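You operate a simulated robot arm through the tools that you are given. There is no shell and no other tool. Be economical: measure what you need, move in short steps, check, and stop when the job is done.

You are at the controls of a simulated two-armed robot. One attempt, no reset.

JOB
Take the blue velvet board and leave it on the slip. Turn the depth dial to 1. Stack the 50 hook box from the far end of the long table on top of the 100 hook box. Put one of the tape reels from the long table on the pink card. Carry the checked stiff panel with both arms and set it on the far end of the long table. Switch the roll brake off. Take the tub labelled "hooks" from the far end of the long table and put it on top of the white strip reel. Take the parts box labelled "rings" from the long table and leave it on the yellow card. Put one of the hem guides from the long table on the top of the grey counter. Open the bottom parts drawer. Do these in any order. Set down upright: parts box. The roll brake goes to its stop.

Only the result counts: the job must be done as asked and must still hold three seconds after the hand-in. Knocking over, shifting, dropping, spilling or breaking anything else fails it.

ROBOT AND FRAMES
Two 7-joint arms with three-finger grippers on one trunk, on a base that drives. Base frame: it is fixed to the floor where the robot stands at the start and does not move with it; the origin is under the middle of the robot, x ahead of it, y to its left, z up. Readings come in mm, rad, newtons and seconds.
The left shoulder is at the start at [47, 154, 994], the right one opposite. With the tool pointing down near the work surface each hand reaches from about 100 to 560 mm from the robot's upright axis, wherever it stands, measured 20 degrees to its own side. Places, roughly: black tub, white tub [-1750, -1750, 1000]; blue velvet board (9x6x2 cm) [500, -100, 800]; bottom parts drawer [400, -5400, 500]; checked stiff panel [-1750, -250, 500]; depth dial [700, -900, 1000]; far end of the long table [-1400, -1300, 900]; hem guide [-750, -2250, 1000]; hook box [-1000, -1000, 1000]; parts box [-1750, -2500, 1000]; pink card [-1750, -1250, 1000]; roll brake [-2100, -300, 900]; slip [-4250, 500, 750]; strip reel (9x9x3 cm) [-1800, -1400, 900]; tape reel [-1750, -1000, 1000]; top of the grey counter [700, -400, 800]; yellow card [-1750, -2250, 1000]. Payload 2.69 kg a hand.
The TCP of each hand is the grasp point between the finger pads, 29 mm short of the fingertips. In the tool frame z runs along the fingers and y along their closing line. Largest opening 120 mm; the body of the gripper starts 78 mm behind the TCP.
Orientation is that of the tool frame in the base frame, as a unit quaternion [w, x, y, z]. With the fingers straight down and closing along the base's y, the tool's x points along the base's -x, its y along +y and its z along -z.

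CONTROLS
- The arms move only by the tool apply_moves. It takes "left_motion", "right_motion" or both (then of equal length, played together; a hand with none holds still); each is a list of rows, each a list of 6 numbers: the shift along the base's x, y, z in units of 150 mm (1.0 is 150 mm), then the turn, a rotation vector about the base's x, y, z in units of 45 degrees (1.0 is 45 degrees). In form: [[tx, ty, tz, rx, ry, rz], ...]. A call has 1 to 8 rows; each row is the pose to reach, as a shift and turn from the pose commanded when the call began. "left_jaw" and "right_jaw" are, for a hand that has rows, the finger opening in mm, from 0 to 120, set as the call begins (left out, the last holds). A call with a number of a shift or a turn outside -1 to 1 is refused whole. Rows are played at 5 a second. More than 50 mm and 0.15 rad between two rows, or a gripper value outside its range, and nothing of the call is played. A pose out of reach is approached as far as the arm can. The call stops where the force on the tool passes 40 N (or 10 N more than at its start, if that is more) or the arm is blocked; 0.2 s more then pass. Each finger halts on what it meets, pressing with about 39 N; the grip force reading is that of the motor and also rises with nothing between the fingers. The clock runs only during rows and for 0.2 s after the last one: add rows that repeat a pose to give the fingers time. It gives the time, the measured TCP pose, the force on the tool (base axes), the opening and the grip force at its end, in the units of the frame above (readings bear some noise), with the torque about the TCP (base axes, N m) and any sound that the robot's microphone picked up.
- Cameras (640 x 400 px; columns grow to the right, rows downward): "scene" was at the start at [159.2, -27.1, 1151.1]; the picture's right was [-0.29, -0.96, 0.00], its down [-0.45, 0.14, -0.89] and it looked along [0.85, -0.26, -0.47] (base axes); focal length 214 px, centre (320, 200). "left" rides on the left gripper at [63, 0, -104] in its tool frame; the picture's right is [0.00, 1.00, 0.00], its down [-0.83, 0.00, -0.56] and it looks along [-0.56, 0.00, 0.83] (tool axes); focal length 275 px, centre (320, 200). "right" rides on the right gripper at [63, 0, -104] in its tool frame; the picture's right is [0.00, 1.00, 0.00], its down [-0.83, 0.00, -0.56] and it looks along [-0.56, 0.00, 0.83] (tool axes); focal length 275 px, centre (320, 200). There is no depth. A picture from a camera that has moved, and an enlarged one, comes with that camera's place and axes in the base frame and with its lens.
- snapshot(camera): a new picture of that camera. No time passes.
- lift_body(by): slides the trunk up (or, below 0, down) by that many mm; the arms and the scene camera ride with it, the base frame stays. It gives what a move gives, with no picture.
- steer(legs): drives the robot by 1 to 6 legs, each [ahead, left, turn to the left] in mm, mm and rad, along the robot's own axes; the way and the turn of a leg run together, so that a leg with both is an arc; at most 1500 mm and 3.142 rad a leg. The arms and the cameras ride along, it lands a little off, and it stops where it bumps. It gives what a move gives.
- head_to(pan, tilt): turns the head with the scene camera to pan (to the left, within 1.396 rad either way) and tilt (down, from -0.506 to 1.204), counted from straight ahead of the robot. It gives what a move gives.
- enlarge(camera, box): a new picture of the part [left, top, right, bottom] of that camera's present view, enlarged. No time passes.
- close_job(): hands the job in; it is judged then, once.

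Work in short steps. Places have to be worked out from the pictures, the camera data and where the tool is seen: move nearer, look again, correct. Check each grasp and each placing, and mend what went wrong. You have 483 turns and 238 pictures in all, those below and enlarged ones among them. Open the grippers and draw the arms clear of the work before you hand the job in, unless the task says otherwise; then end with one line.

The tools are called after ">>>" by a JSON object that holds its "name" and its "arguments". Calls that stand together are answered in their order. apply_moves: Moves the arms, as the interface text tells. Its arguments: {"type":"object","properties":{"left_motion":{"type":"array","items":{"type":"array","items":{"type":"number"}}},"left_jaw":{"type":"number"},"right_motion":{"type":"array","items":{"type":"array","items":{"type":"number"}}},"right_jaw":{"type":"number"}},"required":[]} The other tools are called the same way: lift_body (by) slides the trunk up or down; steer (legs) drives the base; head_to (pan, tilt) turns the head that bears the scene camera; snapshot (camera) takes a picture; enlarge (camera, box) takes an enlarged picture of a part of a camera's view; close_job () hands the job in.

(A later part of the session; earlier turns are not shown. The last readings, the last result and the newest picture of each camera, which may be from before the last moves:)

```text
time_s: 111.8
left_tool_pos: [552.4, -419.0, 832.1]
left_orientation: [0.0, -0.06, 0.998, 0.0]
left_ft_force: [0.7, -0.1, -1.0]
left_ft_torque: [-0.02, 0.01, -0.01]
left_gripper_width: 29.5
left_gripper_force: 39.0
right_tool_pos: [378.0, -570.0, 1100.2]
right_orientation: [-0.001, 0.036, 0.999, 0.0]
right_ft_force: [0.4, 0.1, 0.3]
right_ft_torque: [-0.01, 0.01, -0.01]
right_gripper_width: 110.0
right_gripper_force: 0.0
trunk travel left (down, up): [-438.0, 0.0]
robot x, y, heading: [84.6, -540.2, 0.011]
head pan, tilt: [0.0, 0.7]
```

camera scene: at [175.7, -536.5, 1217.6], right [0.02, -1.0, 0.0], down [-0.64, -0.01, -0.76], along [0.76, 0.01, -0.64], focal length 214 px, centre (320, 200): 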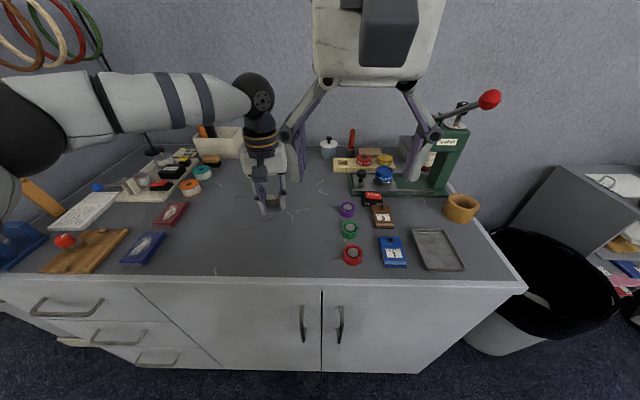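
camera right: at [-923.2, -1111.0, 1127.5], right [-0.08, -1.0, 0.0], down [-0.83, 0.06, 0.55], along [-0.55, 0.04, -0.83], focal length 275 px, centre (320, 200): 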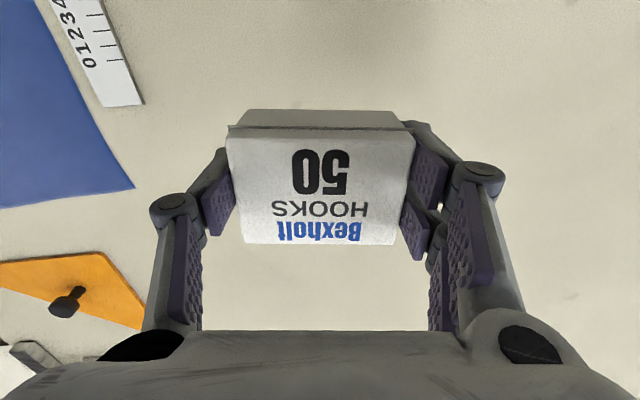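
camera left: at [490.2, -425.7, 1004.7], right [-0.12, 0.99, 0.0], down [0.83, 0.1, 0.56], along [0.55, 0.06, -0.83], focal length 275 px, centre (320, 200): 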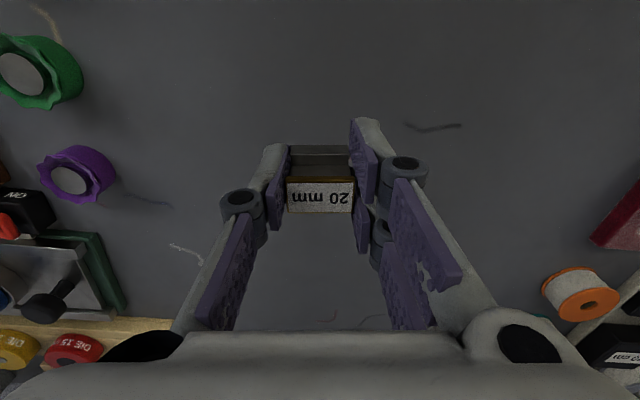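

No contact yet at 832; I continue down.

>>> {"name": "apply_moves", "arguments": {"left_motion": [[0, 0, -0.03, 0, 0, 0], [0, 0, -0.06, 0, 0, 0], [0, 0, -0.09, 0, 0, 0]]}}

>>> {"name": "enlarge", "arguments": {"camera": "scene", "box": [220, 180, 320, 260]}}

```text
time_s: 112.7
left_tool_pos: [552.8, -420.5, 828.0]
left_orientation: [0.004, -0.062, 0.998, -0.003]
left_ft_force: [-6.8, 3.4, 29.8]
left_ft_torque: [0.43, 0.54, 0.05]
left_gripper_width: 29.1
left_gripper_force: 38.7
right_tool_pos: [375.5, -569.1, 1101.2]
right_orientation: [0.001, 0.036, 0.999, 0.0]
right_ft_force: [-0.3, -0.2, 0.4]
right_ft_torque: [0.04, -0.03, 0.02]
right_gripper_width: 110.0
right_gripper_force: 0.1
trunk travel left (down, up): [-438.0, 0.0]
robot x, y, heading: [89.3, -536.0, 0.02]
head pan, tilt: [0.0, 0.7]
stopped in row 3 (left hand): the force on the tool passed its limit at 53 N (the readings are from after the stop); the commanded pose is now the measured one
```

```text
5.00 times, centred on (270, 220) of scene
camera zoom: at [172.3, -536.4, 1217.9], right [0.02, -1.0, 0.0], down [-0.64, -0.01, -0.77], along [0.77, 0.01, -0.64], focal length 1072 px, centre (570, 100)
```

zoom: 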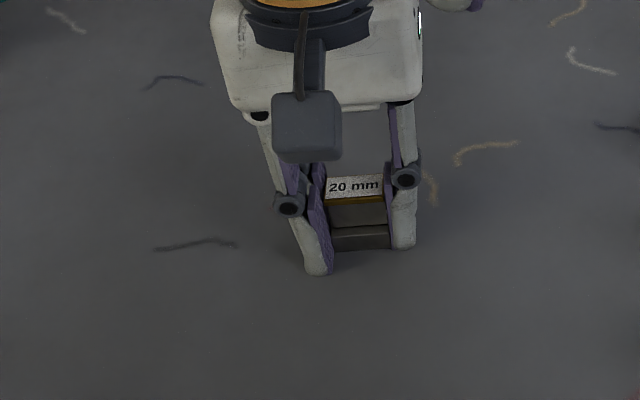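

It stands on the counter (top z≈795). I release and rise.

>>> {"name": "apply_moves", "arguments": {"left_motion": [[0, 0, 0.02, 0, 0, 0], [0, 0, 0.02, 0, 0, 0]], "left_jaw": 90}}

>>> {"name": "apply_moves", "arguments": {"left_motion": [[0, 0, 0.3, 0, 0, 0], [0, 0, 0.6, 0, 0, 0], [0, 0, 0.9, 0, 0, 0]]}}

>>> {"name": "snapshot", "arguments": {"camera": "scene"}}

```text
time_s: 113.3
left_tool_pos: [553.0, -420.3, 826.4]
left_orientation: [0.001, -0.061, 0.998, 0.0]
left_ft_force: [0.3, -0.4, -0.9]
left_ft_torque: [0.01, -0.01, 0.01]
left_gripper_width: 89.9
left_gripper_force: 0.0
right_tool_pos: [378.1, -571.0, 1099.2]
right_orientation: [-0.001, 0.036, 0.999, 0.0]
right_ft_force: [-0.6, -0.3, 0.8]
right_ft_torque: [0.01, 0.01, -0.01]
right_gripper_width: 110.2
right_gripper_force: 0.1
trunk travel left (down, up): [-438.0, 0.0]
robot x, y, heading: [88.4, -535.6, 0.021]
head pan, tilt: [0.0, 0.7]
```

```text
time_s: 114.1
left_tool_pos: [555.1, -420.8, 961.7]
left_orientation: [0.002, -0.061, 0.998, -0.001]
left_ft_force: [0.4, 0.0, 0.1]
left_ft_torque: [0.0, 0.0, 0.01]
left_gripper_width: 90.1
left_gripper_force: 0.2
right_tool_pos: [378.1, -570.0, 1100.5]
right_orientation: [0.001, 0.036, 0.999, 0.0]
right_ft_force: [0.6, 0.2, -0.3]
right_ft_torque: [0.04, -0.01, -0.02]
right_gripper_width: 110.1
right_gripper_force: 0.1
trunk travel left (down, up): [-438.0, 0.0]
robot x, y, heading: [89.1, -536.8, 0.019]
head pan, tilt: [0.0, 0.7]
```

```text
183 pictures are left
camera scene: at [174.9, -536.9, 1217.7], right [0.02, -1.0, 0.0], down [-0.64, -0.01, -0.77], along [0.77, 0.01, -0.64], focal length 214 px, centre (320, 200)
```

scene: 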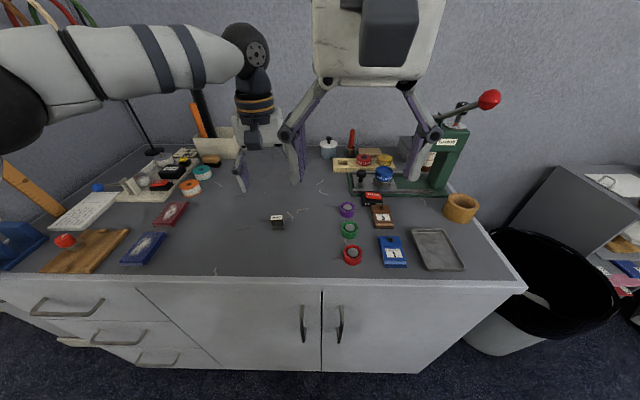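

Good. Next the blue velvet board at about [477,-116]. I raise the left hand and slide left 310 mm.

>>> {"name": "apply_moves", "arguments": {"left_motion": [[-0.2, 0, 0.25, 0, 0, 0], [-0.4, 0, 0.5, 0, 0, 0], [-0.5, 0, 0.7, 0, 0, 0]]}}

>>> {"name": "steer", "arguments": {"legs": [[0, 310, 0]]}}

>>> {"name": "snapshot", "arguments": {"camera": "left"}}

```text
time_s: 114.9
left_tool_pos: [478.0, -418.5, 1066.9]
left_orientation: [0.002, -0.061, 0.998, 0.0]
left_ft_force: [0.8, 0.1, -0.2]
left_ft_torque: [0.02, 0.01, -0.03]
left_gripper_width: 89.9
left_gripper_force: 0.0
right_tool_pos: [378.4, -569.8, 1099.5]
right_orientation: [0.0, 0.036, 0.999, 0.0]
right_ft_force: [-0.2, 0.0, 0.9]
right_ft_torque: [0.0, 0.0, -0.02]
right_gripper_width: 110.1
right_gripper_force: 0.1
trunk travel left (down, up): [-438.0, 0.0]
robot x, y, heading: [87.4, -539.3, 0.014]
head pan, tilt: [0.0, 0.7]
```

```text
time_s: 117.8
left_tool_pos: [474.9, -111.7, 1066.9]
left_orientation: [0.001, -0.06, 0.998, 0.0]
left_ft_force: [-0.2, 0.1, 0.0]
left_ft_torque: [0.02, 0.04, -0.05]
left_gripper_width: 90.1
left_gripper_force: 0.0
right_tool_pos: [371.6, -264.6, 1099.9]
right_orientation: [-0.001, 0.035, 0.999, 0.0]
right_ft_force: [-0.4, -0.1, -0.5]
right_ft_torque: [-0.02, 0.02, -0.02]
right_gripper_width: 109.9
right_gripper_force: 0.0
trunk travel left (down, up): [-438.0, 0.0]
robot x, y, heading: [81.9, -231.3, 0.019]
head pan, tilt: [0.0, 0.7]
```

```text
182 pictures are left
camera left: at [412.0, -117.0, 1169.6], right [-0.12, 0.99, 0.0], down [0.82, 0.1, 0.56], along [0.56, 0.06, -0.83], focal length 275 px, centre (320, 200)
```

left: 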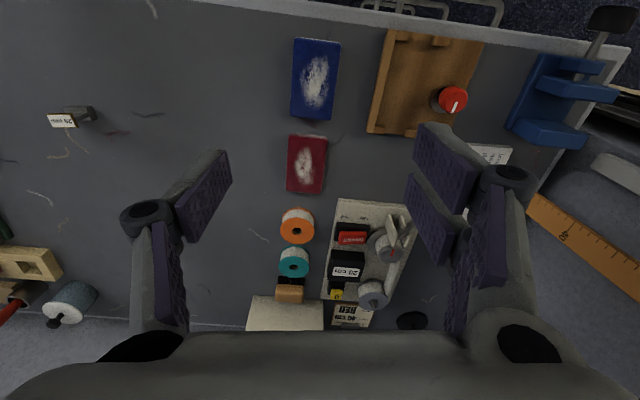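

The board is centred at [482,-117], aligned with x. I square the hand, narrow to 80 mm and lower over it.

>>> {"name": "apply_moves", "arguments": {"left_motion": [[0.02, -0.03, -0.3, 0, 0, -0.12], [0.045, -0.04, -0.6, 0, 0, -0.12], [0.045, -0.04, -0.9, 0, 0, -0.12]], "left_jaw": 80}}

>>> {"name": "apply_moves", "arguments": {"left_motion": [[0, 0, -0.2, 0, 0, 0], [0, 0, -0.4, 0, 0, 0]]}}

>>> {"name": "snapshot", "arguments": {"camera": "left"}}

```text
time_s: 118.6
left_tool_pos: [482.8, -118.6, 929.7]
left_orientation: [0.002, -0.014, 1.0, -0.001]
left_ft_force: [-0.7, 0.0, 0.2]
left_ft_torque: [0.0, 0.03, 0.01]
left_gripper_width: 79.8
left_gripper_force: 0.0
right_tool_pos: [373.3, -263.4, 1099.8]
right_orientation: [0.0, 0.036, 0.999, 0.0]
right_ft_force: [0.3, 0.2, -0.4]
right_ft_torque: [0.0, -0.02, 0.01]
right_gripper_width: 109.9
right_gripper_force: 0.0
trunk travel left (down, up): [-438.0, 0.0]
robot x, y, heading: [82.0, -230.9, 0.018]
head pan, tilt: [0.0, 0.7]
```

```text
time_s: 119.2
left_tool_pos: [481.6, -118.2, 871.2]
left_orientation: [0.001, -0.014, 1.0, -0.001]
left_ft_force: [-0.5, -0.8, 0.7]
left_ft_torque: [0.02, 0.02, 0.01]
left_gripper_width: 79.8
left_gripper_force: 0.0
right_tool_pos: [373.4, -263.6, 1100.6]
right_orientation: [0.0, 0.036, 0.999, 0.0]
right_ft_force: [0.9, -0.3, -0.7]
right_ft_torque: [-0.04, 0.01, -0.01]
right_gripper_width: 110.0
right_gripper_force: 0.2
trunk travel left (down, up): [-438.0, 0.0]
robot x, y, heading: [83.9, -232.2, 0.021]
head pan, tilt: [0.0, 0.7]
```

```text
181 pictures are left
camera left: at [418.6, -118.1, 975.5], right [-0.02, 1.0, 0.0], down [0.83, 0.02, 0.56], along [0.56, 0.01, -0.83], focal length 275 px, centre (320, 200)
```

left: 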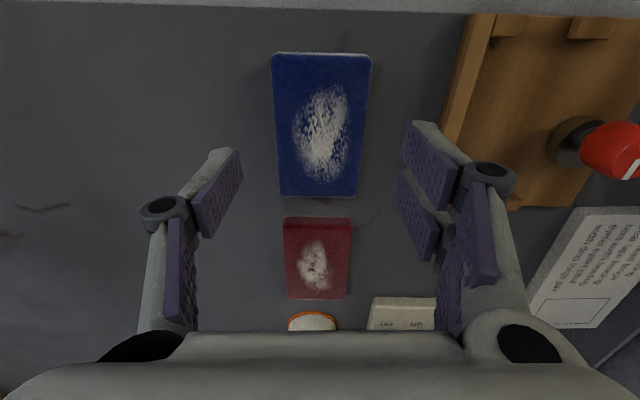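

Aligned and centred. I lower to z≈826, then close.

>>> {"name": "apply_moves", "arguments": {"left_motion": [[-0.03, 0, -0.15, 0, 0, 0], [-0.03, 0, -0.3, 0, 0, 0]]}}

>>> {"name": "apply_moves", "arguments": {"left_motion": [[0, 0, 0, 0, 0, 0], [0, 0, 0, 0, 0, 0], [0, 0, 0, 0, 0, 0]], "left_jaw": 50}}

>>> {"name": "apply_moves", "arguments": {"left_motion": [[0, 0, 0.2, 0, 0, 0], [0, 0, 0.5, 0, 0, 0], [0, 0, 0.8, 0, 0, 0], [0, 0, 1, 0, 0, 0]]}}

>>> {"name": "snapshot", "arguments": {"camera": "left"}}

```text
time_s: 119.8
left_tool_pos: [477.5, -116.4, 826.4]
left_orientation: [0.002, -0.014, 1.0, -0.002]
left_ft_force: [-0.3, 0.1, 0.2]
left_ft_torque: [0.01, -0.02, -0.02]
left_gripper_width: 79.9
left_gripper_force: 0.1
right_tool_pos: [373.8, -263.0, 1100.5]
right_orientation: [0.0, 0.035, 0.999, -0.001]
right_ft_force: [-0.1, 0.3, -0.2]
right_ft_torque: [0.03, 0.03, -0.03]
right_gripper_width: 110.0
right_gripper_force: 0.0
trunk travel left (down, up): [-438.0, 0.0]
robot x, y, heading: [84.1, -229.2, 0.02]
head pan, tilt: [0.0, 0.7]
```

```text
time_s: 120.6
left_tool_pos: [478.7, -116.8, 827.1]
left_orientation: [0.003, -0.013, 1.0, -0.001]
left_ft_force: [0.9, 2.0, 5.1]
left_ft_torque: [0.19, 0.12, -0.07]
left_gripper_width: 54.1
left_gripper_force: 39.4
right_tool_pos: [372.8, -263.2, 1100.4]
right_orientation: [0.0, 0.036, 0.999, 0.0]
right_ft_force: [-0.4, 0.8, 0.0]
right_ft_torque: [0.0, 0.0, -0.03]
right_gripper_width: 109.9
right_gripper_force: 0.0
trunk travel left (down, up): [-438.0, 0.0]
robot x, y, heading: [81.6, -231.9, 0.021]
head pan, tilt: [0.0, 0.7]
```

```text
time_s: 121.6
left_tool_pos: [476.0, -116.4, 976.6]
left_orientation: [0.002, -0.014, 1.0, -0.001]
left_ft_force: [0.3, 0.8, -0.7]
left_ft_torque: [0.04, 0.04, -0.01]
left_gripper_width: 54.2
left_gripper_force: 39.1
right_tool_pos: [372.7, -264.0, 1099.8]
right_orientation: [0.0, 0.036, 0.999, 0.0]
right_ft_force: [0.2, 0.5, -0.1]
right_ft_torque: [-0.01, -0.01, 0.0]
right_gripper_width: 110.0
right_gripper_force: 0.1
trunk travel left (down, up): [-438.0, 0.0]
robot x, y, heading: [85.4, -237.6, 0.021]
head pan, tilt: [0.0, 0.7]
```

```text
180 pictures are left
camera left: at [414.0, -116.6, 1080.0], right [-0.02, 1.0, 0.0], down [0.83, 0.02, 0.56], along [0.56, 0.01, -0.83], focal length 275 px, centre (320, 200)
```

left: 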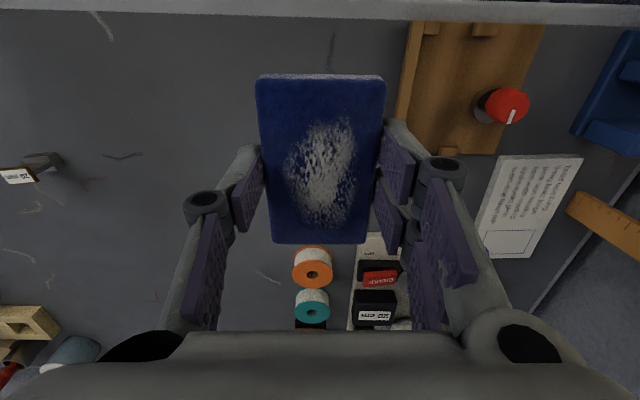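

Held. I raise it, back away, move to y≈50 and turn to face -x to look toward the slip.

>>> {"name": "apply_moves", "arguments": {"left_motion": [[-0.2, 0, 0.2, 0, 0, 0], [-0.4, 0, 0.4, 0, 0, 0], [-0.5, 0, 0.6, 0, 0, 0]]}}

>>> {"name": "steer", "arguments": {"legs": [[-250, 0, 0], [0, 0, 1.57], [0, 0, 1.57]]}}

>>> {"name": "head_to", "arguments": {"pan": -0.2, "tilt": 0.3}}

>>> {"name": "snapshot", "arguments": {"camera": "scene"}}

```text
time_s: 122.4
left_tool_pos: [401.0, -118.2, 1066.1]
left_orientation: [0.001, -0.014, 1.0, -0.001]
left_ft_force: [0.3, -1.1, -0.3]
left_ft_torque: [-0.01, -0.01, 0.02]
left_gripper_width: 53.9
left_gripper_force: 39.5
right_tool_pos: [372.7, -263.8, 1100.2]
right_orientation: [0.0, 0.036, 0.999, -0.001]
right_ft_force: [-0.8, 0.9, -0.1]
right_ft_torque: [-0.03, -0.02, 0.05]
right_gripper_width: 110.0
right_gripper_force: 0.1
trunk travel left (down, up): [-438.0, 0.0]
robot x, y, heading: [81.9, -229.7, 0.024]
head pan, tilt: [0.0, 0.7]
```

```text
time_s: 131.9
left_tool_pos: [-493.2, -348.0, 1065.0]
left_orientation: [-0.001, 1.0, 0.014, -0.001]
left_ft_force: [0.6, 0.0, -1.0]
left_ft_torque: [0.02, 0.0, -0.03]
left_gripper_width: 54.1
left_gripper_force: 39.3
right_tool_pos: [-463.5, -201.2, 1100.5]
right_orientation: [0.0, 0.999, -0.037, 0.001]
right_ft_force: [-0.1, 0.1, -0.3]
right_ft_torque: [0.02, 0.02, -0.04]
right_gripper_width: 110.0
right_gripper_force: 0.0
trunk travel left (down, up): [-438.0, 0.0]
robot x, y, heading: [-174.2, -237.2, -3.123]
head pan, tilt: [0.0, 0.7]
```

```text
time_s: 132.8
left_tool_pos: [-492.4, -348.3, 1065.0]
left_orientation: [-0.001, 1.0, 0.013, -0.001]
left_ft_force: [0.4, 0.5, -0.2]
left_ft_torque: [0.01, -0.04, 0.02]
left_gripper_width: 54.0
left_gripper_force: 39.0
right_tool_pos: [-464.2, -202.3, 1099.7]
right_orientation: [0.0, 0.999, -0.037, 0.0]
right_ft_force: [-0.7, 0.4, 0.2]
right_ft_torque: [0.02, 0.02, 0.0]
right_gripper_width: 110.1
right_gripper_force: 0.1
trunk travel left (down, up): [-438.0, 0.0]
robot x, y, heading: [-172.3, -233.7, -3.126]
head pan, tilt: [-0.201, 0.3]
```

```text
179 pictures are left
camera scene: at [-265.3, -218.5, 1253.6], right [0.18, 0.98, 0.0], down [0.29, -0.05, -0.96], along [-0.94, 0.17, -0.3], focal length 214 px, centre (320, 200)
```

scene: 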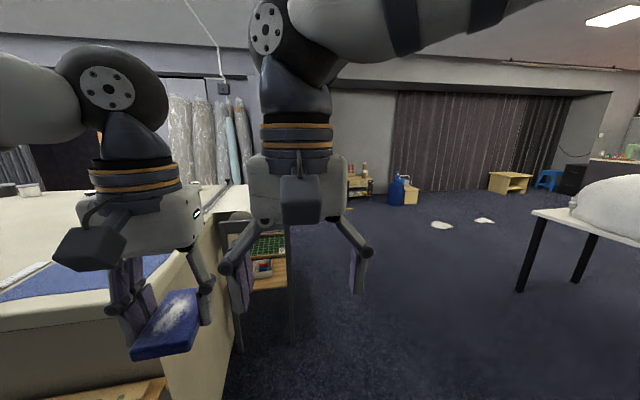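

The floor ahead is open. I slide to y≈370, then drive ahead 1500 mm and look again.

>>> {"name": "steer", "arguments": {"legs": [[0, -600, 0], [1500, 0, 0]]}}

>>> {"name": "head_to", "arguments": {"pan": 0.0, "tilt": 0.25}}

>>> {"name": "snapshot", "arguments": {"camera": "scene"}}

```text
time_s: 144.7
left_tool_pos: [-1983.8, 189.4, 1066.0]
left_orientation: [-0.001, 1.0, 0.02, -0.002]
left_ft_force: [-0.1, 0.1, -0.1]
left_ft_torque: [0.0, 0.04, 0.0]
left_gripper_width: 54.3
left_gripper_force: 38.7
right_tool_pos: [-1956.8, 335.0, 1100.0]
right_orientation: [0.001, 1.0, -0.028, 0.0]
right_ft_force: [-0.3, -0.3, 0.3]
right_ft_torque: [0.03, -0.01, 0.01]
right_gripper_width: 110.3
right_gripper_force: 0.0
trunk travel left (down, up): [-438.0, 0.0]
robot x, y, heading: [-1662.1, 308.6, -3.111]
head pan, tilt: [-0.201, 0.3]
```

```text
time_s: 145.4
left_tool_pos: [-1982.7, 190.6, 1066.6]
left_orientation: [-0.001, 1.0, 0.021, -0.001]
left_ft_force: [0.3, -0.4, 0.0]
left_ft_torque: [0.0, 0.01, -0.02]
left_gripper_width: 53.9
left_gripper_force: 39.5
right_tool_pos: [-1955.2, 336.3, 1100.5]
right_orientation: [0.0, 1.0, -0.029, 0.0]
right_ft_force: [-0.4, -0.4, 0.4]
right_ft_torque: [0.0, -0.01, 0.0]
right_gripper_width: 110.0
right_gripper_force: 0.1
trunk travel left (down, up): [-438.0, 0.0]
robot x, y, heading: [-1667.7, 304.5, -3.108]
head pan, tilt: [0.0, 0.25]
```

```text
178 pictures are left
camera scene: at [-1758.6, 303.8, 1258.4], right [-0.03, 1.0, 0.0], down [0.25, 0.01, -0.97], along [-0.97, -0.03, -0.25], focal length 214 px, centre (320, 200)
```

scene: 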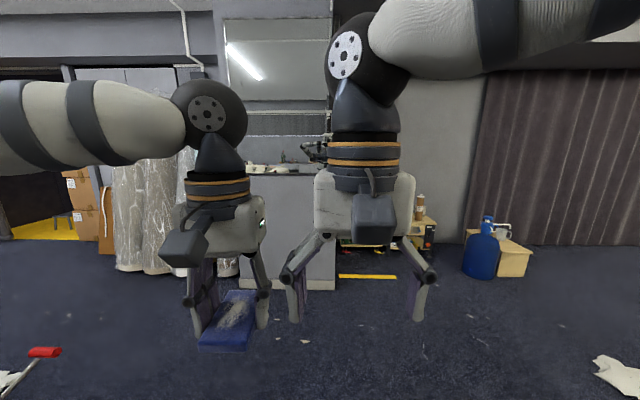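

I move the right hand back for a clear view and zoom toward the slip direction.

>>> {"name": "apply_moves", "arguments": {"right_motion": [[0.2, 0.25, 0, 0, 0, 0], [0.3, 0.5, 0, 0, 0, 0], [0.3, 0.8, 0, 0, 0, 0], [0.3, 1, 0, 0, 0, 0]]}}

>>> {"name": "enlarge", "arguments": {"camera": "scene", "box": [240, 130, 440, 290]}}

```text
time_s: 146.4
left_tool_pos: [-1983.2, 190.8, 1066.7]
left_orientation: [-0.001, 1.0, 0.022, -0.002]
left_ft_force: [0.2, -0.4, -1.1]
left_ft_torque: [0.01, 0.0, 0.0]
left_gripper_width: 54.1
left_gripper_force: 39.4
right_tool_pos: [-1912.0, 485.8, 1101.3]
right_orientation: [0.0, 1.0, -0.029, 0.001]
right_ft_force: [-0.3, 0.7, -0.7]
right_ft_torque: [0.01, 0.0, 0.03]
right_gripper_width: 109.7
right_gripper_force: 0.1
trunk travel left (down, up): [-438.0, 0.0]
robot x, y, heading: [-1665.8, 305.0, -3.113]
head pan, tilt: [0.0, 0.25]
```

```text
2.50 times, centred on (340, 210) of scene
camera zoom: at [-1758.5, 304.1, 1258.5], right [-0.03, 1.0, 0.0], down [0.25, 0.01, -0.97], along [-0.97, -0.03, -0.25], focal length 536 px, centre (270, 175)
```

zoom: 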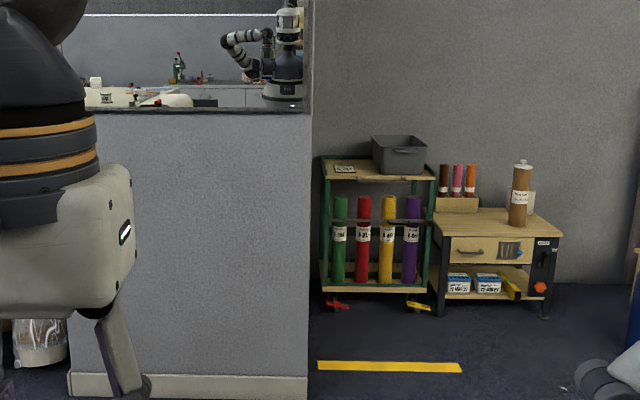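

The slip is a small card on top of a green trolley beyond the partition, about [-4150…-4250, 580, 650-700]. I slide right 500 and drive on to x≈-3150.

>>> {"name": "steer", "arguments": {"legs": [[0, -500, 0], [1480, 0, -0.03]]}}

>>> {"name": "head_to", "arguments": {"pan": 0.2, "tilt": 0.45}}

>>> {"name": "snapshot", "arguments": {"camera": "scene"}}

```text
time_s: 157.6
left_tool_pos: [-3458.7, 679.7, 1064.8]
left_orientation: [-0.001, 1.0, 0.006, -0.001]
left_ft_force: [0.1, 0.0, -0.6]
left_ft_torque: [-0.01, 0.01, -0.02]
left_gripper_width: 54.4
left_gripper_force: 38.8
right_tool_pos: [-3376.6, 973.6, 1101.6]
right_orientation: [-0.001, 0.999, -0.045, 0.001]
right_ft_force: [-0.7, 0.9, -0.1]
right_ft_torque: [0.0, -0.02, -0.01]
right_gripper_width: 110.0
right_gripper_force: 0.1
trunk travel left (down, up): [-438.0, 0.0]
robot x, y, heading: [-3139.5, 784.6, -3.137]
head pan, tilt: [0.0, 0.25]
```

```text
time_s: 158.3
left_tool_pos: [-3456.6, 680.4, 1064.5]
left_orientation: [-0.002, 1.0, 0.007, -0.001]
left_ft_force: [0.2, -0.9, -1.2]
left_ft_torque: [-0.01, 0.02, 0.01]
left_gripper_width: 54.1
left_gripper_force: 39.6
right_tool_pos: [-3376.5, 974.6, 1101.1]
right_orientation: [0.0, 0.999, -0.045, 0.0]
right_ft_force: [0.2, 0.1, -0.3]
right_ft_torque: [-0.02, -0.01, 0.01]
right_gripper_width: 109.8
right_gripper_force: 0.1
trunk travel left (down, up): [-438.0, 0.0]
robot x, y, heading: [-3139.5, 789.8, -3.138]
head pan, tilt: [0.201, 0.45]
```

```text
176 pictures are left
camera scene: at [-3225.9, 769.5, 1239.9], right [-0.2, 0.98, 0.0], down [0.43, 0.09, -0.9], along [-0.88, -0.18, -0.43], focal length 214 px, centre (320, 200)
```

scene: 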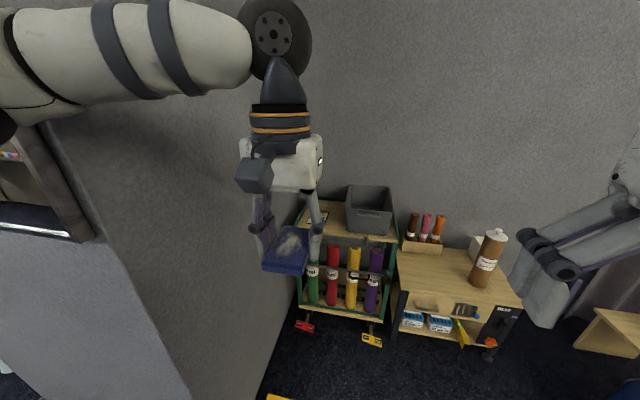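

I zoom on the trolley top to find the slip.

>>> {"name": "enlarge", "arguments": {"camera": "scene", "box": [280, 170, 420, 260]}}

```text
4.44 times, centred on (350, 215) of scene
camera zoom: at [-3225.9, 769.5, 1239.9], right [-0.2, 0.98, 0.0], down [0.43, 0.09, -0.9], along [-0.88, -0.18, -0.43], focal length 953 px, centre (187, 133)
```

zoom: 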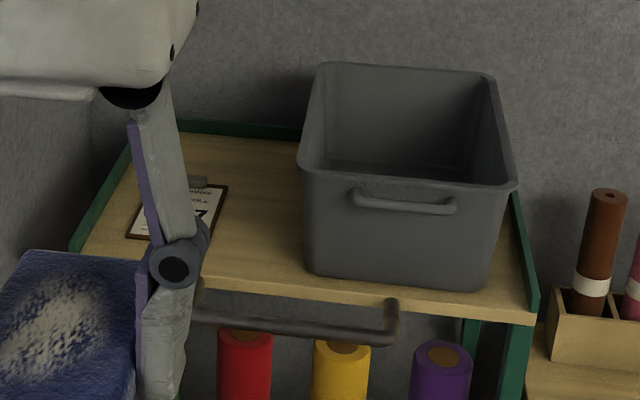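

The slip (a small clipboard) is at about [-4173,573,673], and the partition wall face is at y≈400, close to my left elbow. I set the left arm extended forward-left first, then check the elbow before driving in.

>>> {"name": "apply_moves", "arguments": {"left_motion": [[-0.22, -0.2, 0, 0, 0, 0], [-0.44, -0.4, 0, 0, 0, 0], [-0.66, -0.6, 0, 0, 0, 0], [-0.88, -0.8, 0, 0, 0, 0]]}}

>>> {"name": "apply_moves", "arguments": {"left_motion": [[-0.15, -0.2, -0.15, 0, 0, 0], [-0.15, -0.2, -0.45, 0, 0, 0], [-0.15, -0.2, -0.75, 0, 0, 0], [-0.15, -0.2, -1, 0, 0, 0]]}}

>>> {"name": "head_to", "arguments": {"pan": 0.6, "tilt": 0.5}}

>>> {"name": "snapshot", "arguments": {"camera": "scene"}}

```text
time_s: 159.3
left_tool_pos: [-3589.6, 561.1, 1065.0]
left_orientation: [-0.001, 1.0, 0.006, -0.002]
left_ft_force: [-0.8, -0.2, -0.5]
left_ft_torque: [0.01, 0.0, -0.03]
left_gripper_width: 54.3
left_gripper_force: 39.3
right_tool_pos: [-3377.2, 972.5, 1100.8]
right_orientation: [0.0, 0.999, -0.044, 0.001]
right_ft_force: [-0.3, 0.3, -0.2]
right_ft_torque: [0.02, 0.0, -0.02]
right_gripper_width: 110.1
right_gripper_force: 0.0
trunk travel left (down, up): [-438.0, 0.0]
robot x, y, heading: [-3133.9, 783.0, -3.138]
head pan, tilt: [0.201, 0.45]
```

```text
time_s: 160.3
left_tool_pos: [-3610.9, 529.6, 913.4]
left_orientation: [-0.001, 1.0, 0.006, -0.002]
left_ft_force: [0.1, -0.2, 0.0]
left_ft_torque: [0.01, -0.02, 0.03]
left_gripper_width: 53.9
left_gripper_force: 38.9
right_tool_pos: [-3378.3, 974.5, 1101.2]
right_orientation: [-0.001, 0.999, -0.044, 0.001]
right_ft_force: [0.8, -0.2, 0.3]
right_ft_torque: [0.01, 0.0, -0.01]
right_gripper_width: 109.8
right_gripper_force: 0.1
trunk travel left (down, up): [-438.0, 0.0]
robot x, y, heading: [-3136.2, 786.8, -3.14]
head pan, tilt: [0.201, 0.45]
```

```text
time_s: 161.2
left_tool_pos: [-3610.8, 530.9, 914.9]
left_orientation: [-0.001, 1.0, 0.006, -0.002]
left_ft_force: [1.2, -1.6, -1.1]
left_ft_torque: [0.03, 0.0, -0.01]
left_gripper_width: 54.2
left_gripper_force: 39.4
right_tool_pos: [-3375.6, 974.6, 1101.6]
right_orientation: [0.0, 0.999, -0.045, 0.0]
right_ft_force: [1.2, 0.0, 0.1]
right_ft_torque: [-0.01, 0.04, 0.01]
right_gripper_width: 110.0
right_gripper_force: 0.0
trunk travel left (down, up): [-438.0, 0.0]
robot x, y, heading: [-3135.1, 785.7, -3.137]
head pan, tilt: [0.6, 0.499]
```

```text
174 pictures are left
camera scene: at [-3211.0, 736.4, 1235.3], right [-0.57, 0.82, 0.0], down [0.39, 0.27, -0.88], along [-0.72, -0.5, -0.48], focal length 214 px, centre (320, 200)
```

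scene: 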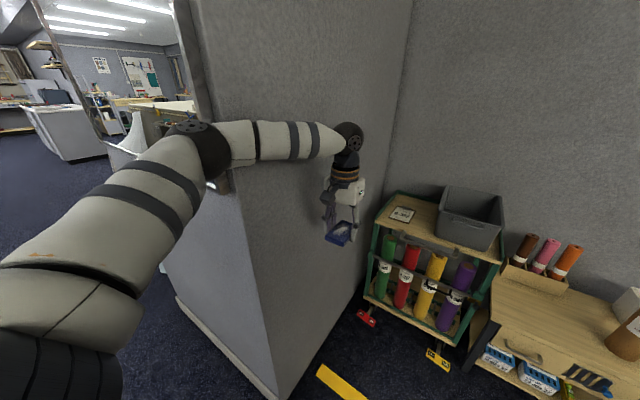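

The elbow is about 395 mm to the left — tight to the wall. I lower the hand to placing height here and see how the elbow moves.

>>> {"name": "apply_moves", "arguments": {"left_motion": [[0, -0.1, -0.3, 0, 0, 0], [0, -0.2, -0.6, 0, 0, 0], [0, -0.3, -0.9, 0, 0, 0], [0, -0.35, -1, 0, 0, 0]]}}

>>> {"name": "snapshot", "arguments": {"camera": "scene"}}

```text
time_s: 162.2
left_tool_pos: [-3611.7, 494.8, 777.0]
left_orientation: [0.006, 1.0, 0.001, -0.009]
left_ft_force: [0.3, -0.4, -0.4]
left_ft_torque: [-0.02, -0.01, -0.02]
left_gripper_width: 53.8
left_gripper_force: 38.8
right_tool_pos: [-3371.1, 991.5, 1101.5]
right_orientation: [0.008, 0.999, -0.045, -0.004]
right_ft_force: [-0.1, 1.3, 0.2]
right_ft_torque: [0.0, -0.01, -0.03]
right_gripper_width: 109.9
right_gripper_force: 0.0
trunk travel left (down, up): [-438.0, 0.0]
robot x, y, heading: [-3136.0, 791.4, -3.148]
head pan, tilt: [0.6, 0.499]
```

```text
173 pictures are left
camera scene: at [-3204.3, 755.2, 1236.8], right [-0.57, 0.82, -0.01], down [0.39, 0.26, -0.88], along [-0.73, -0.5, -0.47], focal length 214 px, centre (320, 200)
```

scene: 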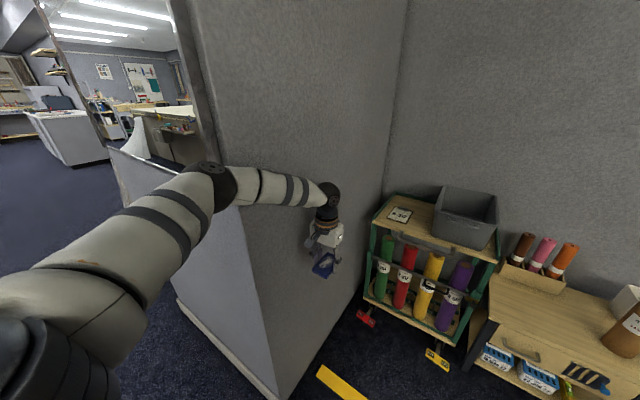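

The right hand shifted slightly, perhaps sway or a touch. I check with a no-op.

>>> {"name": "apply_moves", "arguments": {"left_motion": [[0, 0, 0, 0, 0, 0], [0, 0, 0, 0, 0, 0]]}}

>>> {"name": "enlarge", "arguments": {"camera": "scene", "box": [130, 130, 290, 250]}}

```text
time_s: 162.8
left_tool_pos: [-3611.3, 494.0, 776.0]
left_orientation: [0.006, 1.0, 0.002, -0.007]
left_ft_force: [-0.1, 0.4, -0.8]
left_ft_torque: [0.0, -0.03, 0.04]
left_gripper_width: 54.3
left_gripper_force: 39.2
right_tool_pos: [-3371.9, 991.2, 1100.6]
right_orientation: [0.009, 0.999, -0.045, -0.003]
right_ft_force: [-0.3, -0.7, -0.1]
right_ft_torque: [-0.02, -0.02, 0.0]
right_gripper_width: 110.3
right_gripper_force: 0.0
trunk travel left (down, up): [-438.0, 0.0]
robot x, y, heading: [-3136.6, 793.1, -3.143]
head pan, tilt: [0.6, 0.499]
```

```text
3.33 times, centred on (210, 190) of scene
camera zoom: at [-3204.7, 755.3, 1236.5], right [-0.57, 0.82, -0.01], down [0.39, 0.26, -0.88], along [-0.73, -0.5, -0.47], focal length 715 px, centre (687, 233)
```

zoom: 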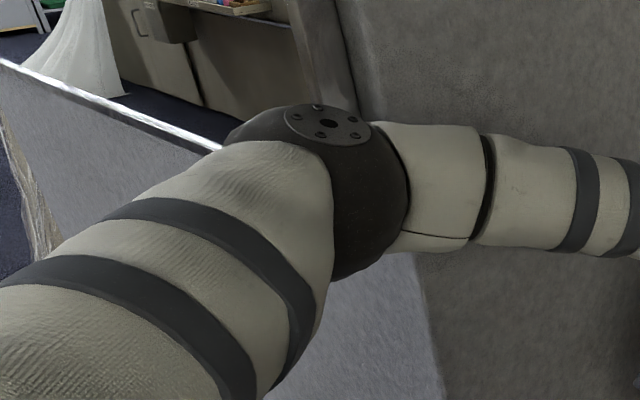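

The elbow is just touching the partition corner. I slide right 140 mm to free it; a nearly straight arm with the body turned ~20° left keeps the elbow in.

>>> {"name": "steer", "arguments": {"legs": [[0, -140, 0]]}}

>>> {"name": "apply_moves", "arguments": {"left_motion": [[0, 0.25, 0.1, 0, 0, 0], [-0.1, 0.5, 0.2, 0, 0, 0], [-0.25, 0.77, 0.25, 0, 0, 0]]}}

>>> {"name": "lift_body", "arguments": {"by": -60}}

>>> {"name": "steer", "arguments": {"legs": [[0, 0, 0.35]]}}

```text
time_s: 164.5
left_tool_pos: [-3612.8, 616.7, 766.0]
left_orientation: [0.0, 1.0, 0.006, -0.002]
left_ft_force: [-0.4, -0.1, -0.4]
left_ft_torque: [-0.02, -0.01, 0.02]
left_gripper_width: 54.2
left_gripper_force: 38.9
right_tool_pos: [-3376.7, 1112.1, 1101.0]
right_orientation: [-0.001, 0.999, -0.045, 0.0]
right_ft_force: [0.4, 0.8, -0.3]
right_ft_torque: [-0.03, 0.0, 0.04]
right_gripper_width: 110.0
right_gripper_force: 0.1
trunk travel left (down, up): [-438.0, 0.0]
robot x, y, heading: [-3136.2, 924.9, -3.143]
head pan, tilt: [0.6, 0.499]
```

```text
time_s: 165.3
left_tool_pos: [-3652.4, 733.1, 804.3]
left_orientation: [-0.001, 1.0, 0.005, -0.002]
left_ft_force: [-0.5, 0.5, -0.2]
left_ft_torque: [-0.08, -0.01, -0.04]
left_gripper_width: 54.0
left_gripper_force: 38.1
right_tool_pos: [-3377.3, 1112.4, 1101.2]
right_orientation: [0.001, 0.999, -0.044, 0.0]
right_ft_force: [-0.4, 0.0, 0.8]
right_ft_torque: [0.03, -0.03, 0.01]
right_gripper_width: 110.1
right_gripper_force: 0.0
trunk travel left (down, up): [-438.0, 0.0]
robot x, y, heading: [-3135.5, 922.8, -3.146]
head pan, tilt: [0.6, 0.499]
```

```text
time_s: 166.3
left_tool_pos: [-3651.9, 731.4, 744.0]
left_orientation: [-0.002, 1.0, 0.005, -0.003]
left_ft_force: [-0.9, 0.4, -0.4]
left_ft_torque: [-0.01, 0.0, 0.02]
left_gripper_width: 54.3
left_gripper_force: 38.9
right_tool_pos: [-3377.3, 1111.6, 1041.6]
right_orientation: [-0.001, 0.999, -0.045, -0.001]
right_ft_force: [-0.4, 0.5, 0.7]
right_ft_torque: [0.01, 0.01, 0.02]
right_gripper_width: 110.3
right_gripper_force: 0.1
trunk travel left (down, up): [-378.0, 60.0]
robot x, y, heading: [-3135.0, 924.8, -3.143]
head pan, tilt: [0.6, 0.499]
```

```text
time_s: 167.8
left_tool_pos: [-3552.7, 567.1, 742.8]
left_orientation: [-0.001, 0.984, 0.18, -0.002]
left_ft_force: [-0.1, 0.2, -1.5]
left_ft_torque: [0.02, -0.01, 0.02]
left_gripper_width: 54.2
left_gripper_force: 39.0
right_tool_pos: [-3426.9, 1018.2, 1041.8]
right_orientation: [-0.001, 0.991, 0.132, 0.0]
right_ft_force: [0.4, 0.5, -0.5]
right_ft_torque: [-0.02, 0.02, -0.02]
right_gripper_width: 110.1
right_gripper_force: 0.0
trunk travel left (down, up): [-378.0, 60.0]
robot x, y, heading: [-3136.3, 922.5, -2.785]
head pan, tilt: [0.6, 0.499]
```

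I look at the elbow and the trolley from this posture.

>>> {"name": "head_to", "arguments": {"pan": 0.35, "tilt": 0.45}}

>>> {"name": "snapshot", "arguments": {"camera": "scene"}}

```text
time_s: 168.6
left_tool_pos: [-3553.2, 566.1, 742.5]
left_orientation: [0.0, 0.984, 0.18, -0.002]
left_ft_force: [-0.1, 0.2, -0.5]
left_ft_torque: [0.02, 0.02, 0.02]
left_gripper_width: 54.3
left_gripper_force: 38.9
right_tool_pos: [-3425.5, 1018.0, 1041.1]
right_orientation: [0.0, 0.991, 0.131, 0.001]
right_ft_force: [0.6, 0.2, 0.1]
right_ft_torque: [0.01, 0.02, 0.04]
right_gripper_width: 110.2
right_gripper_force: 0.1
trunk travel left (down, up): [-378.0, 60.0]
robot x, y, heading: [-3134.9, 926.5, -2.79]
head pan, tilt: [0.351, 0.45]
```

```text
171 pictures are left
camera scene: at [-3263.0, 844.4, 1172.3], right [-0.65, 0.76, 0.0], down [0.33, 0.28, -0.9], along [-0.69, -0.58, -0.44], focal length 214 px, centre (320, 200)
```

scene: 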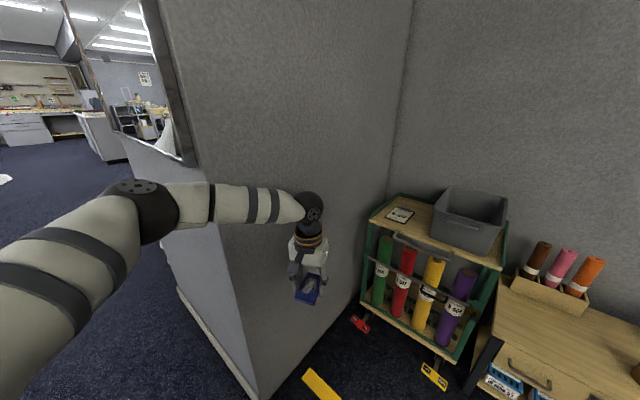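

The elbow has some clearance now. I extend the hand slightly, raise 40 mm, and drive most of the way in, straight toward -x in my turned frame.

>>> {"name": "apply_moves", "arguments": {"left_motion": [[-0.1, -0.04, 0.15, 0, 0, 0], [-0.17, -0.065, 0.27, 0, 0, 0]]}}

>>> {"name": "steer", "arguments": {"legs": [[390, -140, 0]]}}

>>> {"name": "snapshot", "arguments": {"camera": "scene"}}

```text
time_s: 169.2
left_tool_pos: [-3579.1, 558.9, 784.8]
left_orientation: [0.0, 0.984, 0.18, -0.002]
left_ft_force: [0.2, 0.6, -1.0]
left_ft_torque: [-0.02, 0.01, 0.0]
left_gripper_width: 54.4
left_gripper_force: 38.6
right_tool_pos: [-3425.7, 1017.5, 1041.6]
right_orientation: [-0.001, 0.991, 0.13, 0.0]
right_ft_force: [-0.1, 0.3, -0.8]
right_ft_torque: [-0.01, 0.03, -0.01]
right_gripper_width: 110.4
right_gripper_force: 0.1
trunk travel left (down, up): [-378.0, 60.0]
robot x, y, heading: [-3137.3, 924.4, -2.788]
head pan, tilt: [0.351, 0.45]
```

```text
time_s: 171.7
left_tool_pos: [-3991.9, 557.8, 783.6]
left_orientation: [0.0, 0.984, 0.178, -0.002]
left_ft_force: [0.2, 0.0, -0.6]
left_ft_torque: [0.03, 0.01, 0.03]
left_gripper_width: 54.0
left_gripper_force: 38.7
right_tool_pos: [-3839.0, 1017.0, 1041.0]
right_orientation: [0.0, 0.992, 0.128, -0.001]
right_ft_force: [-0.9, -1.0, -0.6]
right_ft_torque: [-0.01, -0.04, -0.01]
right_gripper_width: 110.0
right_gripper_force: 0.0
trunk travel left (down, up): [-378.0, 60.0]
robot x, y, heading: [-3549.0, 922.2, -2.793]
head pan, tilt: [0.351, 0.45]
```

```text
170 pictures are left
camera scene: at [-3676.1, 842.7, 1172.2], right [-0.64, 0.77, 0.0], down [0.33, 0.28, -0.9], along [-0.69, -0.58, -0.44], focal length 214 px, centre (320, 200)
```

scene: 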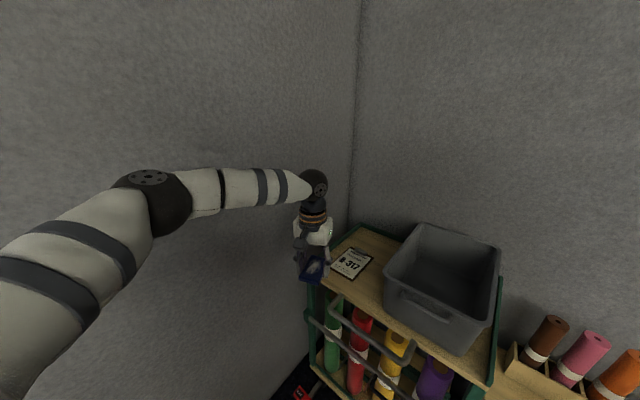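

No bump. I zoom on the slip to see its lie.

>>> {"name": "enlarge", "arguments": {"camera": "scene", "box": [290, 220, 410, 310]}}

```text
4.44 times, centred on (350, 265) of scene
camera zoom: at [-3676.1, 842.7, 1172.2], right [-0.64, 0.77, 0.0], down [0.33, 0.28, -0.9], along [-0.69, -0.58, -0.44], focal length 953 px, centre (187, -89)
```

zoom: 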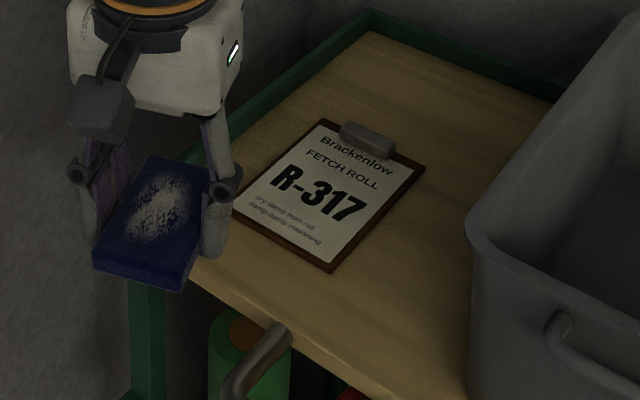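

The slip spans x -4098…-4225, y 528…612, clip at the far side. I drive the remaining 160 mm and then square the board to it.

>>> {"name": "steer", "arguments": {"legs": [[147, -66, 0]]}}

>>> {"name": "apply_moves", "arguments": {"left_motion": [[0, 0, 0, 0, 0, -0.15], [0, 0, 0, 0, 0, -0.3], [0, 0, 0, 0, 0, -0.44]]}}

>>> {"name": "snapshot", "arguments": {"camera": "scene"}}

```text
time_s: 173.2
left_tool_pos: [-4134.1, 566.8, 783.0]
left_orientation: [-0.001, 0.984, 0.178, -0.003]
left_ft_force: [0.9, 1.4, -0.8]
left_ft_torque: [0.0, 0.02, 0.01]
left_gripper_width: 54.2
left_gripper_force: 39.4
right_tool_pos: [-3982.0, 1025.2, 1041.1]
right_orientation: [0.0, 0.992, 0.13, 0.0]
right_ft_force: [-0.3, 0.8, -0.5]
right_ft_torque: [0.01, -0.01, 0.03]
right_gripper_width: 110.1
right_gripper_force: 0.2
trunk travel left (down, up): [-378.0, 60.0]
robot x, y, heading: [-3691.2, 935.9, -2.789]
head pan, tilt: [0.351, 0.45]
stopped in leg 1: the robot was blocked; the commanded pose is now the measured one
```

```text
time_s: 174.0
left_tool_pos: [-4135.8, 566.9, 783.6]
left_orientation: [-0.001, 1.0, 0.006, -0.002]
left_ft_force: [-0.2, -0.2, -0.3]
left_ft_torque: [-0.01, -0.02, -0.02]
left_gripper_width: 54.2
left_gripper_force: 39.1
right_tool_pos: [-3984.2, 1025.9, 1040.9]
right_orientation: [0.0, 0.992, 0.129, 0.001]
right_ft_force: [-0.5, -1.0, -0.9]
right_ft_torque: [0.01, -0.04, 0.0]
right_gripper_width: 109.9
right_gripper_force: 0.0
trunk travel left (down, up): [-378.0, 60.0]
robot x, y, heading: [-3693.4, 933.8, -2.79]
head pan, tilt: [0.351, 0.45]
```

```text
168 pictures are left
camera scene: at [-3820.0, 852.5, 1172.3], right [-0.65, 0.76, 0.0], down [0.33, 0.28, -0.9], along [-0.69, -0.58, -0.44], focal length 214 px, centre (320, 200)
```

scene: 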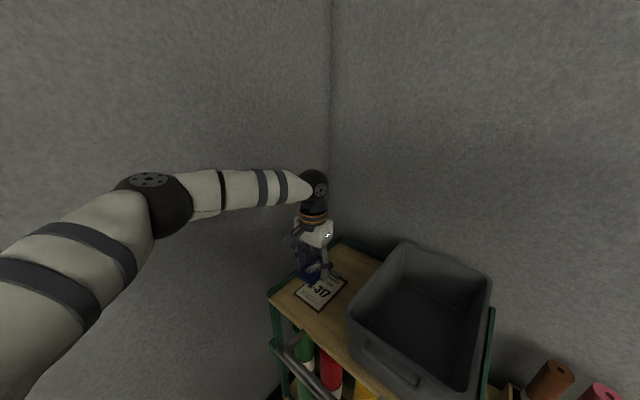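

The base was blocked a little early. I check whether the trolley shifted by re-measuring the slip.

>>> {"name": "enlarge", "arguments": {"camera": "scene", "box": [260, 230, 380, 320]}}

>>> {"name": "head_to", "arguments": {"pan": 0.35, "tilt": 1.1}}

>>> {"name": "snapshot", "arguments": {"camera": "scene"}}

```text
4.44 times, centred on (320, 275) of scene
camera zoom: at [-3820.0, 852.5, 1172.3], right [-0.65, 0.76, 0.0], down [0.33, 0.28, -0.9], along [-0.69, -0.58, -0.44], focal length 953 px, centre (320, -133)
```

zoom: 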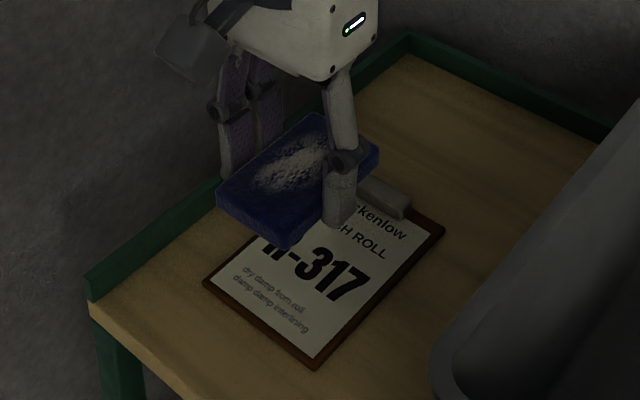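

```text
time_s: 175.0
left_tool_pos: [-4135.5, 567.3, 783.2]
left_orientation: [-0.001, 1.0, 0.008, -0.001]
left_ft_force: [-1.2, 0.2, -0.5]
left_ft_torque: [-0.03, 0.01, 0.01]
left_gripper_width: 54.2
left_gripper_force: 39.0
right_tool_pos: [-3982.7, 1024.5, 1041.4]
right_orientation: [0.0, 0.992, 0.13, 0.0]
right_ft_force: [0.3, 0.1, -0.1]
right_ft_torque: [-0.03, -0.01, -0.01]
right_gripper_width: 110.1
right_gripper_force: 0.0
trunk travel left (down, up): [-378.0, 60.0]
robot x, y, heading: [-3696.4, 933.5, -2.793]
head pan, tilt: [0.351, 1.1]
```

```text
166 pictures are left
camera scene: at [-3798.1, 871.0, 1120.2], right [-0.65, 0.76, 0.0], down [0.68, 0.58, -0.45], along [-0.35, -0.29, -0.89], focal length 214 px, centre (320, 200)
```

scene: 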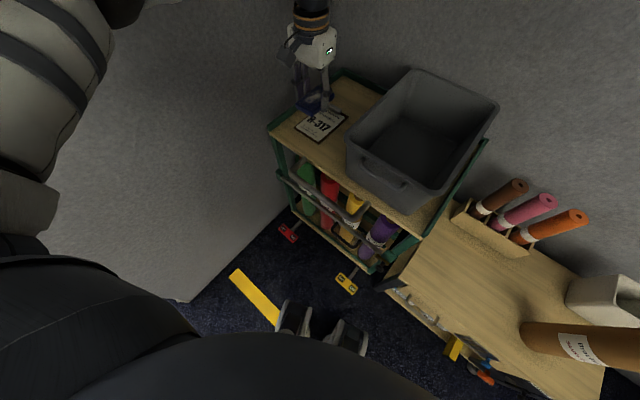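

The trolley has not moved (slip corners as before). Something grey shows at my base front; I zoom there.

>>> {"name": "enlarge", "arguments": {"camera": "scene", "box": [220, 260, 400, 380]}}

```text
3.33 times, centred on (310, 320) of scene
camera zoom: at [-3798.1, 871.0, 1120.2], right [-0.65, 0.76, 0.0], down [0.68, 0.58, -0.45], along [-0.35, -0.29, -0.89], focal length 715 px, centre (353, -200)
```

zoom: 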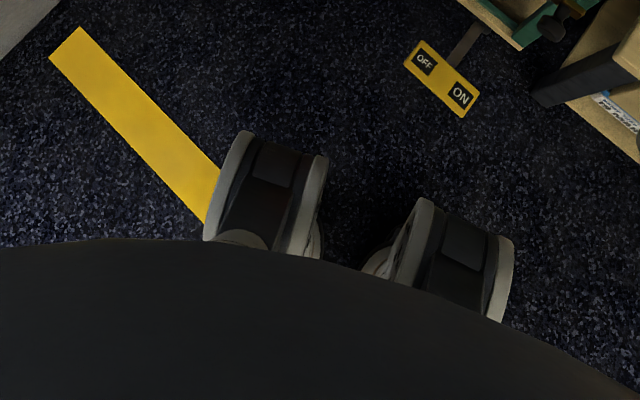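

Those are my own drive wheels; the elbow probably grazed the wall. The arm can cover the last 17 mm. I move over and lower toward the slip.

>>> {"name": "apply_moves", "arguments": {"left_motion": [[-0.11, 0.02, -0.1, 0, 0, 0], [-0.11, 0.02, -0.25, 0, 0, 0], [-0.11, 0.02, -0.4, 0, 0, 0]]}}

>>> {"name": "snapshot", "arguments": {"camera": "left"}}

>>> {"name": "enlarge", "arguments": {"camera": "scene", "box": [250, 60, 370, 150]}}

```text
time_s: 175.8
left_tool_pos: [-4152.1, 569.2, 722.8]
left_orientation: [-0.001, 1.0, 0.008, -0.002]
left_ft_force: [-0.3, 0.6, -0.4]
left_ft_torque: [0.0, -0.01, 0.01]
left_gripper_width: 54.1
left_gripper_force: 39.6
right_tool_pos: [-3983.0, 1025.7, 1040.7]
right_orientation: [0.0, 0.992, 0.13, 0.0]
right_ft_force: [0.7, -0.4, -0.1]
right_ft_torque: [-0.03, 0.0, -0.02]
right_gripper_width: 110.0
right_gripper_force: 0.0
trunk travel left (down, up): [-378.0, 60.0]
robot x, y, heading: [-3691.1, 934.9, -2.792]
head pan, tilt: [0.351, 1.1]
```

```text
164 pictures are left
camera left: at [-4088.3, 571.1, 826.5], right [0.01, -1.0, 0.0], down [-0.83, -0.01, 0.56], along [-0.56, 0.0, -0.83], focal length 275 px, centre (320, 200)
```

left: 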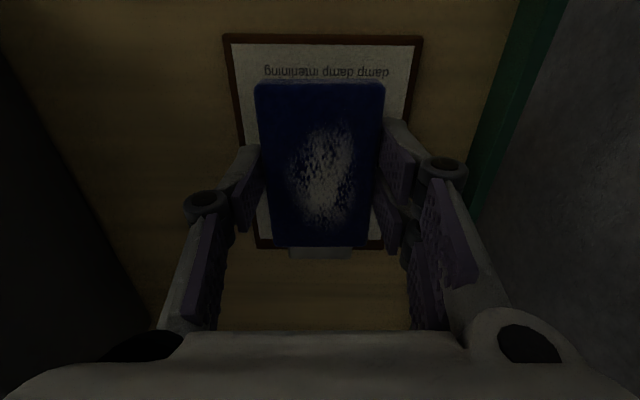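

```text
4.44 times, centred on (310, 105) of scene
camera zoom: at [-3798.2, 871.0, 1120.1], right [-0.65, 0.76, 0.0], down [0.68, 0.58, -0.45], along [-0.35, -0.29, -0.89], focal length 953 px, centre (364, 622)
```

zoom: 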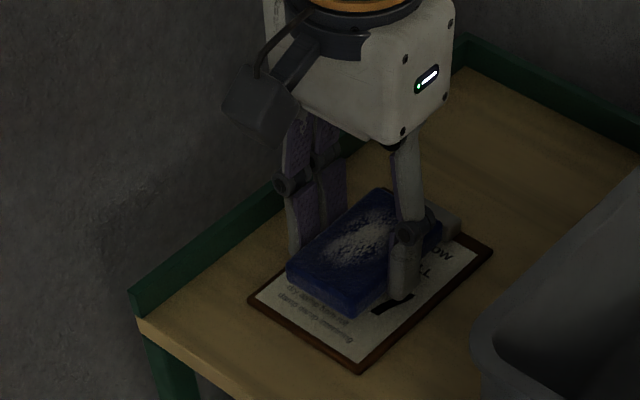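

Nicely over the slip; I shift 5 mm away from the clip and lower to contact.

>>> {"name": "apply_moves", "arguments": {"left_motion": [[0.035, 0, -0.03, 0, 0, 0], [0.035, 0, -0.07, 0, 0, 0], [0.035, 0, -0.1, 0, 0, 0]]}}

```text
time_s: 176.6
left_tool_pos: [-4146.7, 569.7, 708.6]
left_orientation: [-0.001, 1.0, 0.008, -0.002]
left_ft_force: [0.3, 0.3, 1.8]
left_ft_torque: [-0.04, 0.04, 0.02]
left_gripper_width: 53.7
left_gripper_force: 39.3
right_tool_pos: [-3982.3, 1025.0, 1040.1]
right_orientation: [0.0, 0.992, 0.129, 0.001]
right_ft_force: [-0.1, 0.1, -0.1]
right_ft_torque: [0.0, -0.04, -0.04]
right_gripper_width: 109.9
right_gripper_force: 0.1
trunk travel left (down, up): [-378.0, 60.0]
robot x, y, heading: [-3691.9, 935.4, -2.786]
head pan, tilt: [0.351, 1.1]
```

>>> {"name": "apply_moves", "arguments": {"left_motion": [[0, 0, -0.015, 0, 0, 0], [0, 0, -0.03, 0, 0, 0]]}}

```text
time_s: 177.2
left_tool_pos: [-4146.9, 569.4, 708.1]
left_orientation: [-0.001, 1.0, 0.008, -0.006]
left_ft_force: [6.3, -3.7, 33.8]
left_ft_torque: [-0.27, -0.89, -0.01]
left_gripper_width: 54.3
left_gripper_force: 39.4
right_tool_pos: [-3981.4, 1027.7, 1042.3]
right_orientation: [-0.001, 0.991, 0.13, 0.0]
right_ft_force: [0.5, -0.1, 0.4]
right_ft_torque: [0.0, -0.01, 0.02]
right_gripper_width: 110.0
right_gripper_force: 0.0
trunk travel left (down, up): [-378.0, 60.0]
robot x, y, heading: [-3694.2, 935.6, -2.792]
head pan, tilt: [0.351, 1.1]
```

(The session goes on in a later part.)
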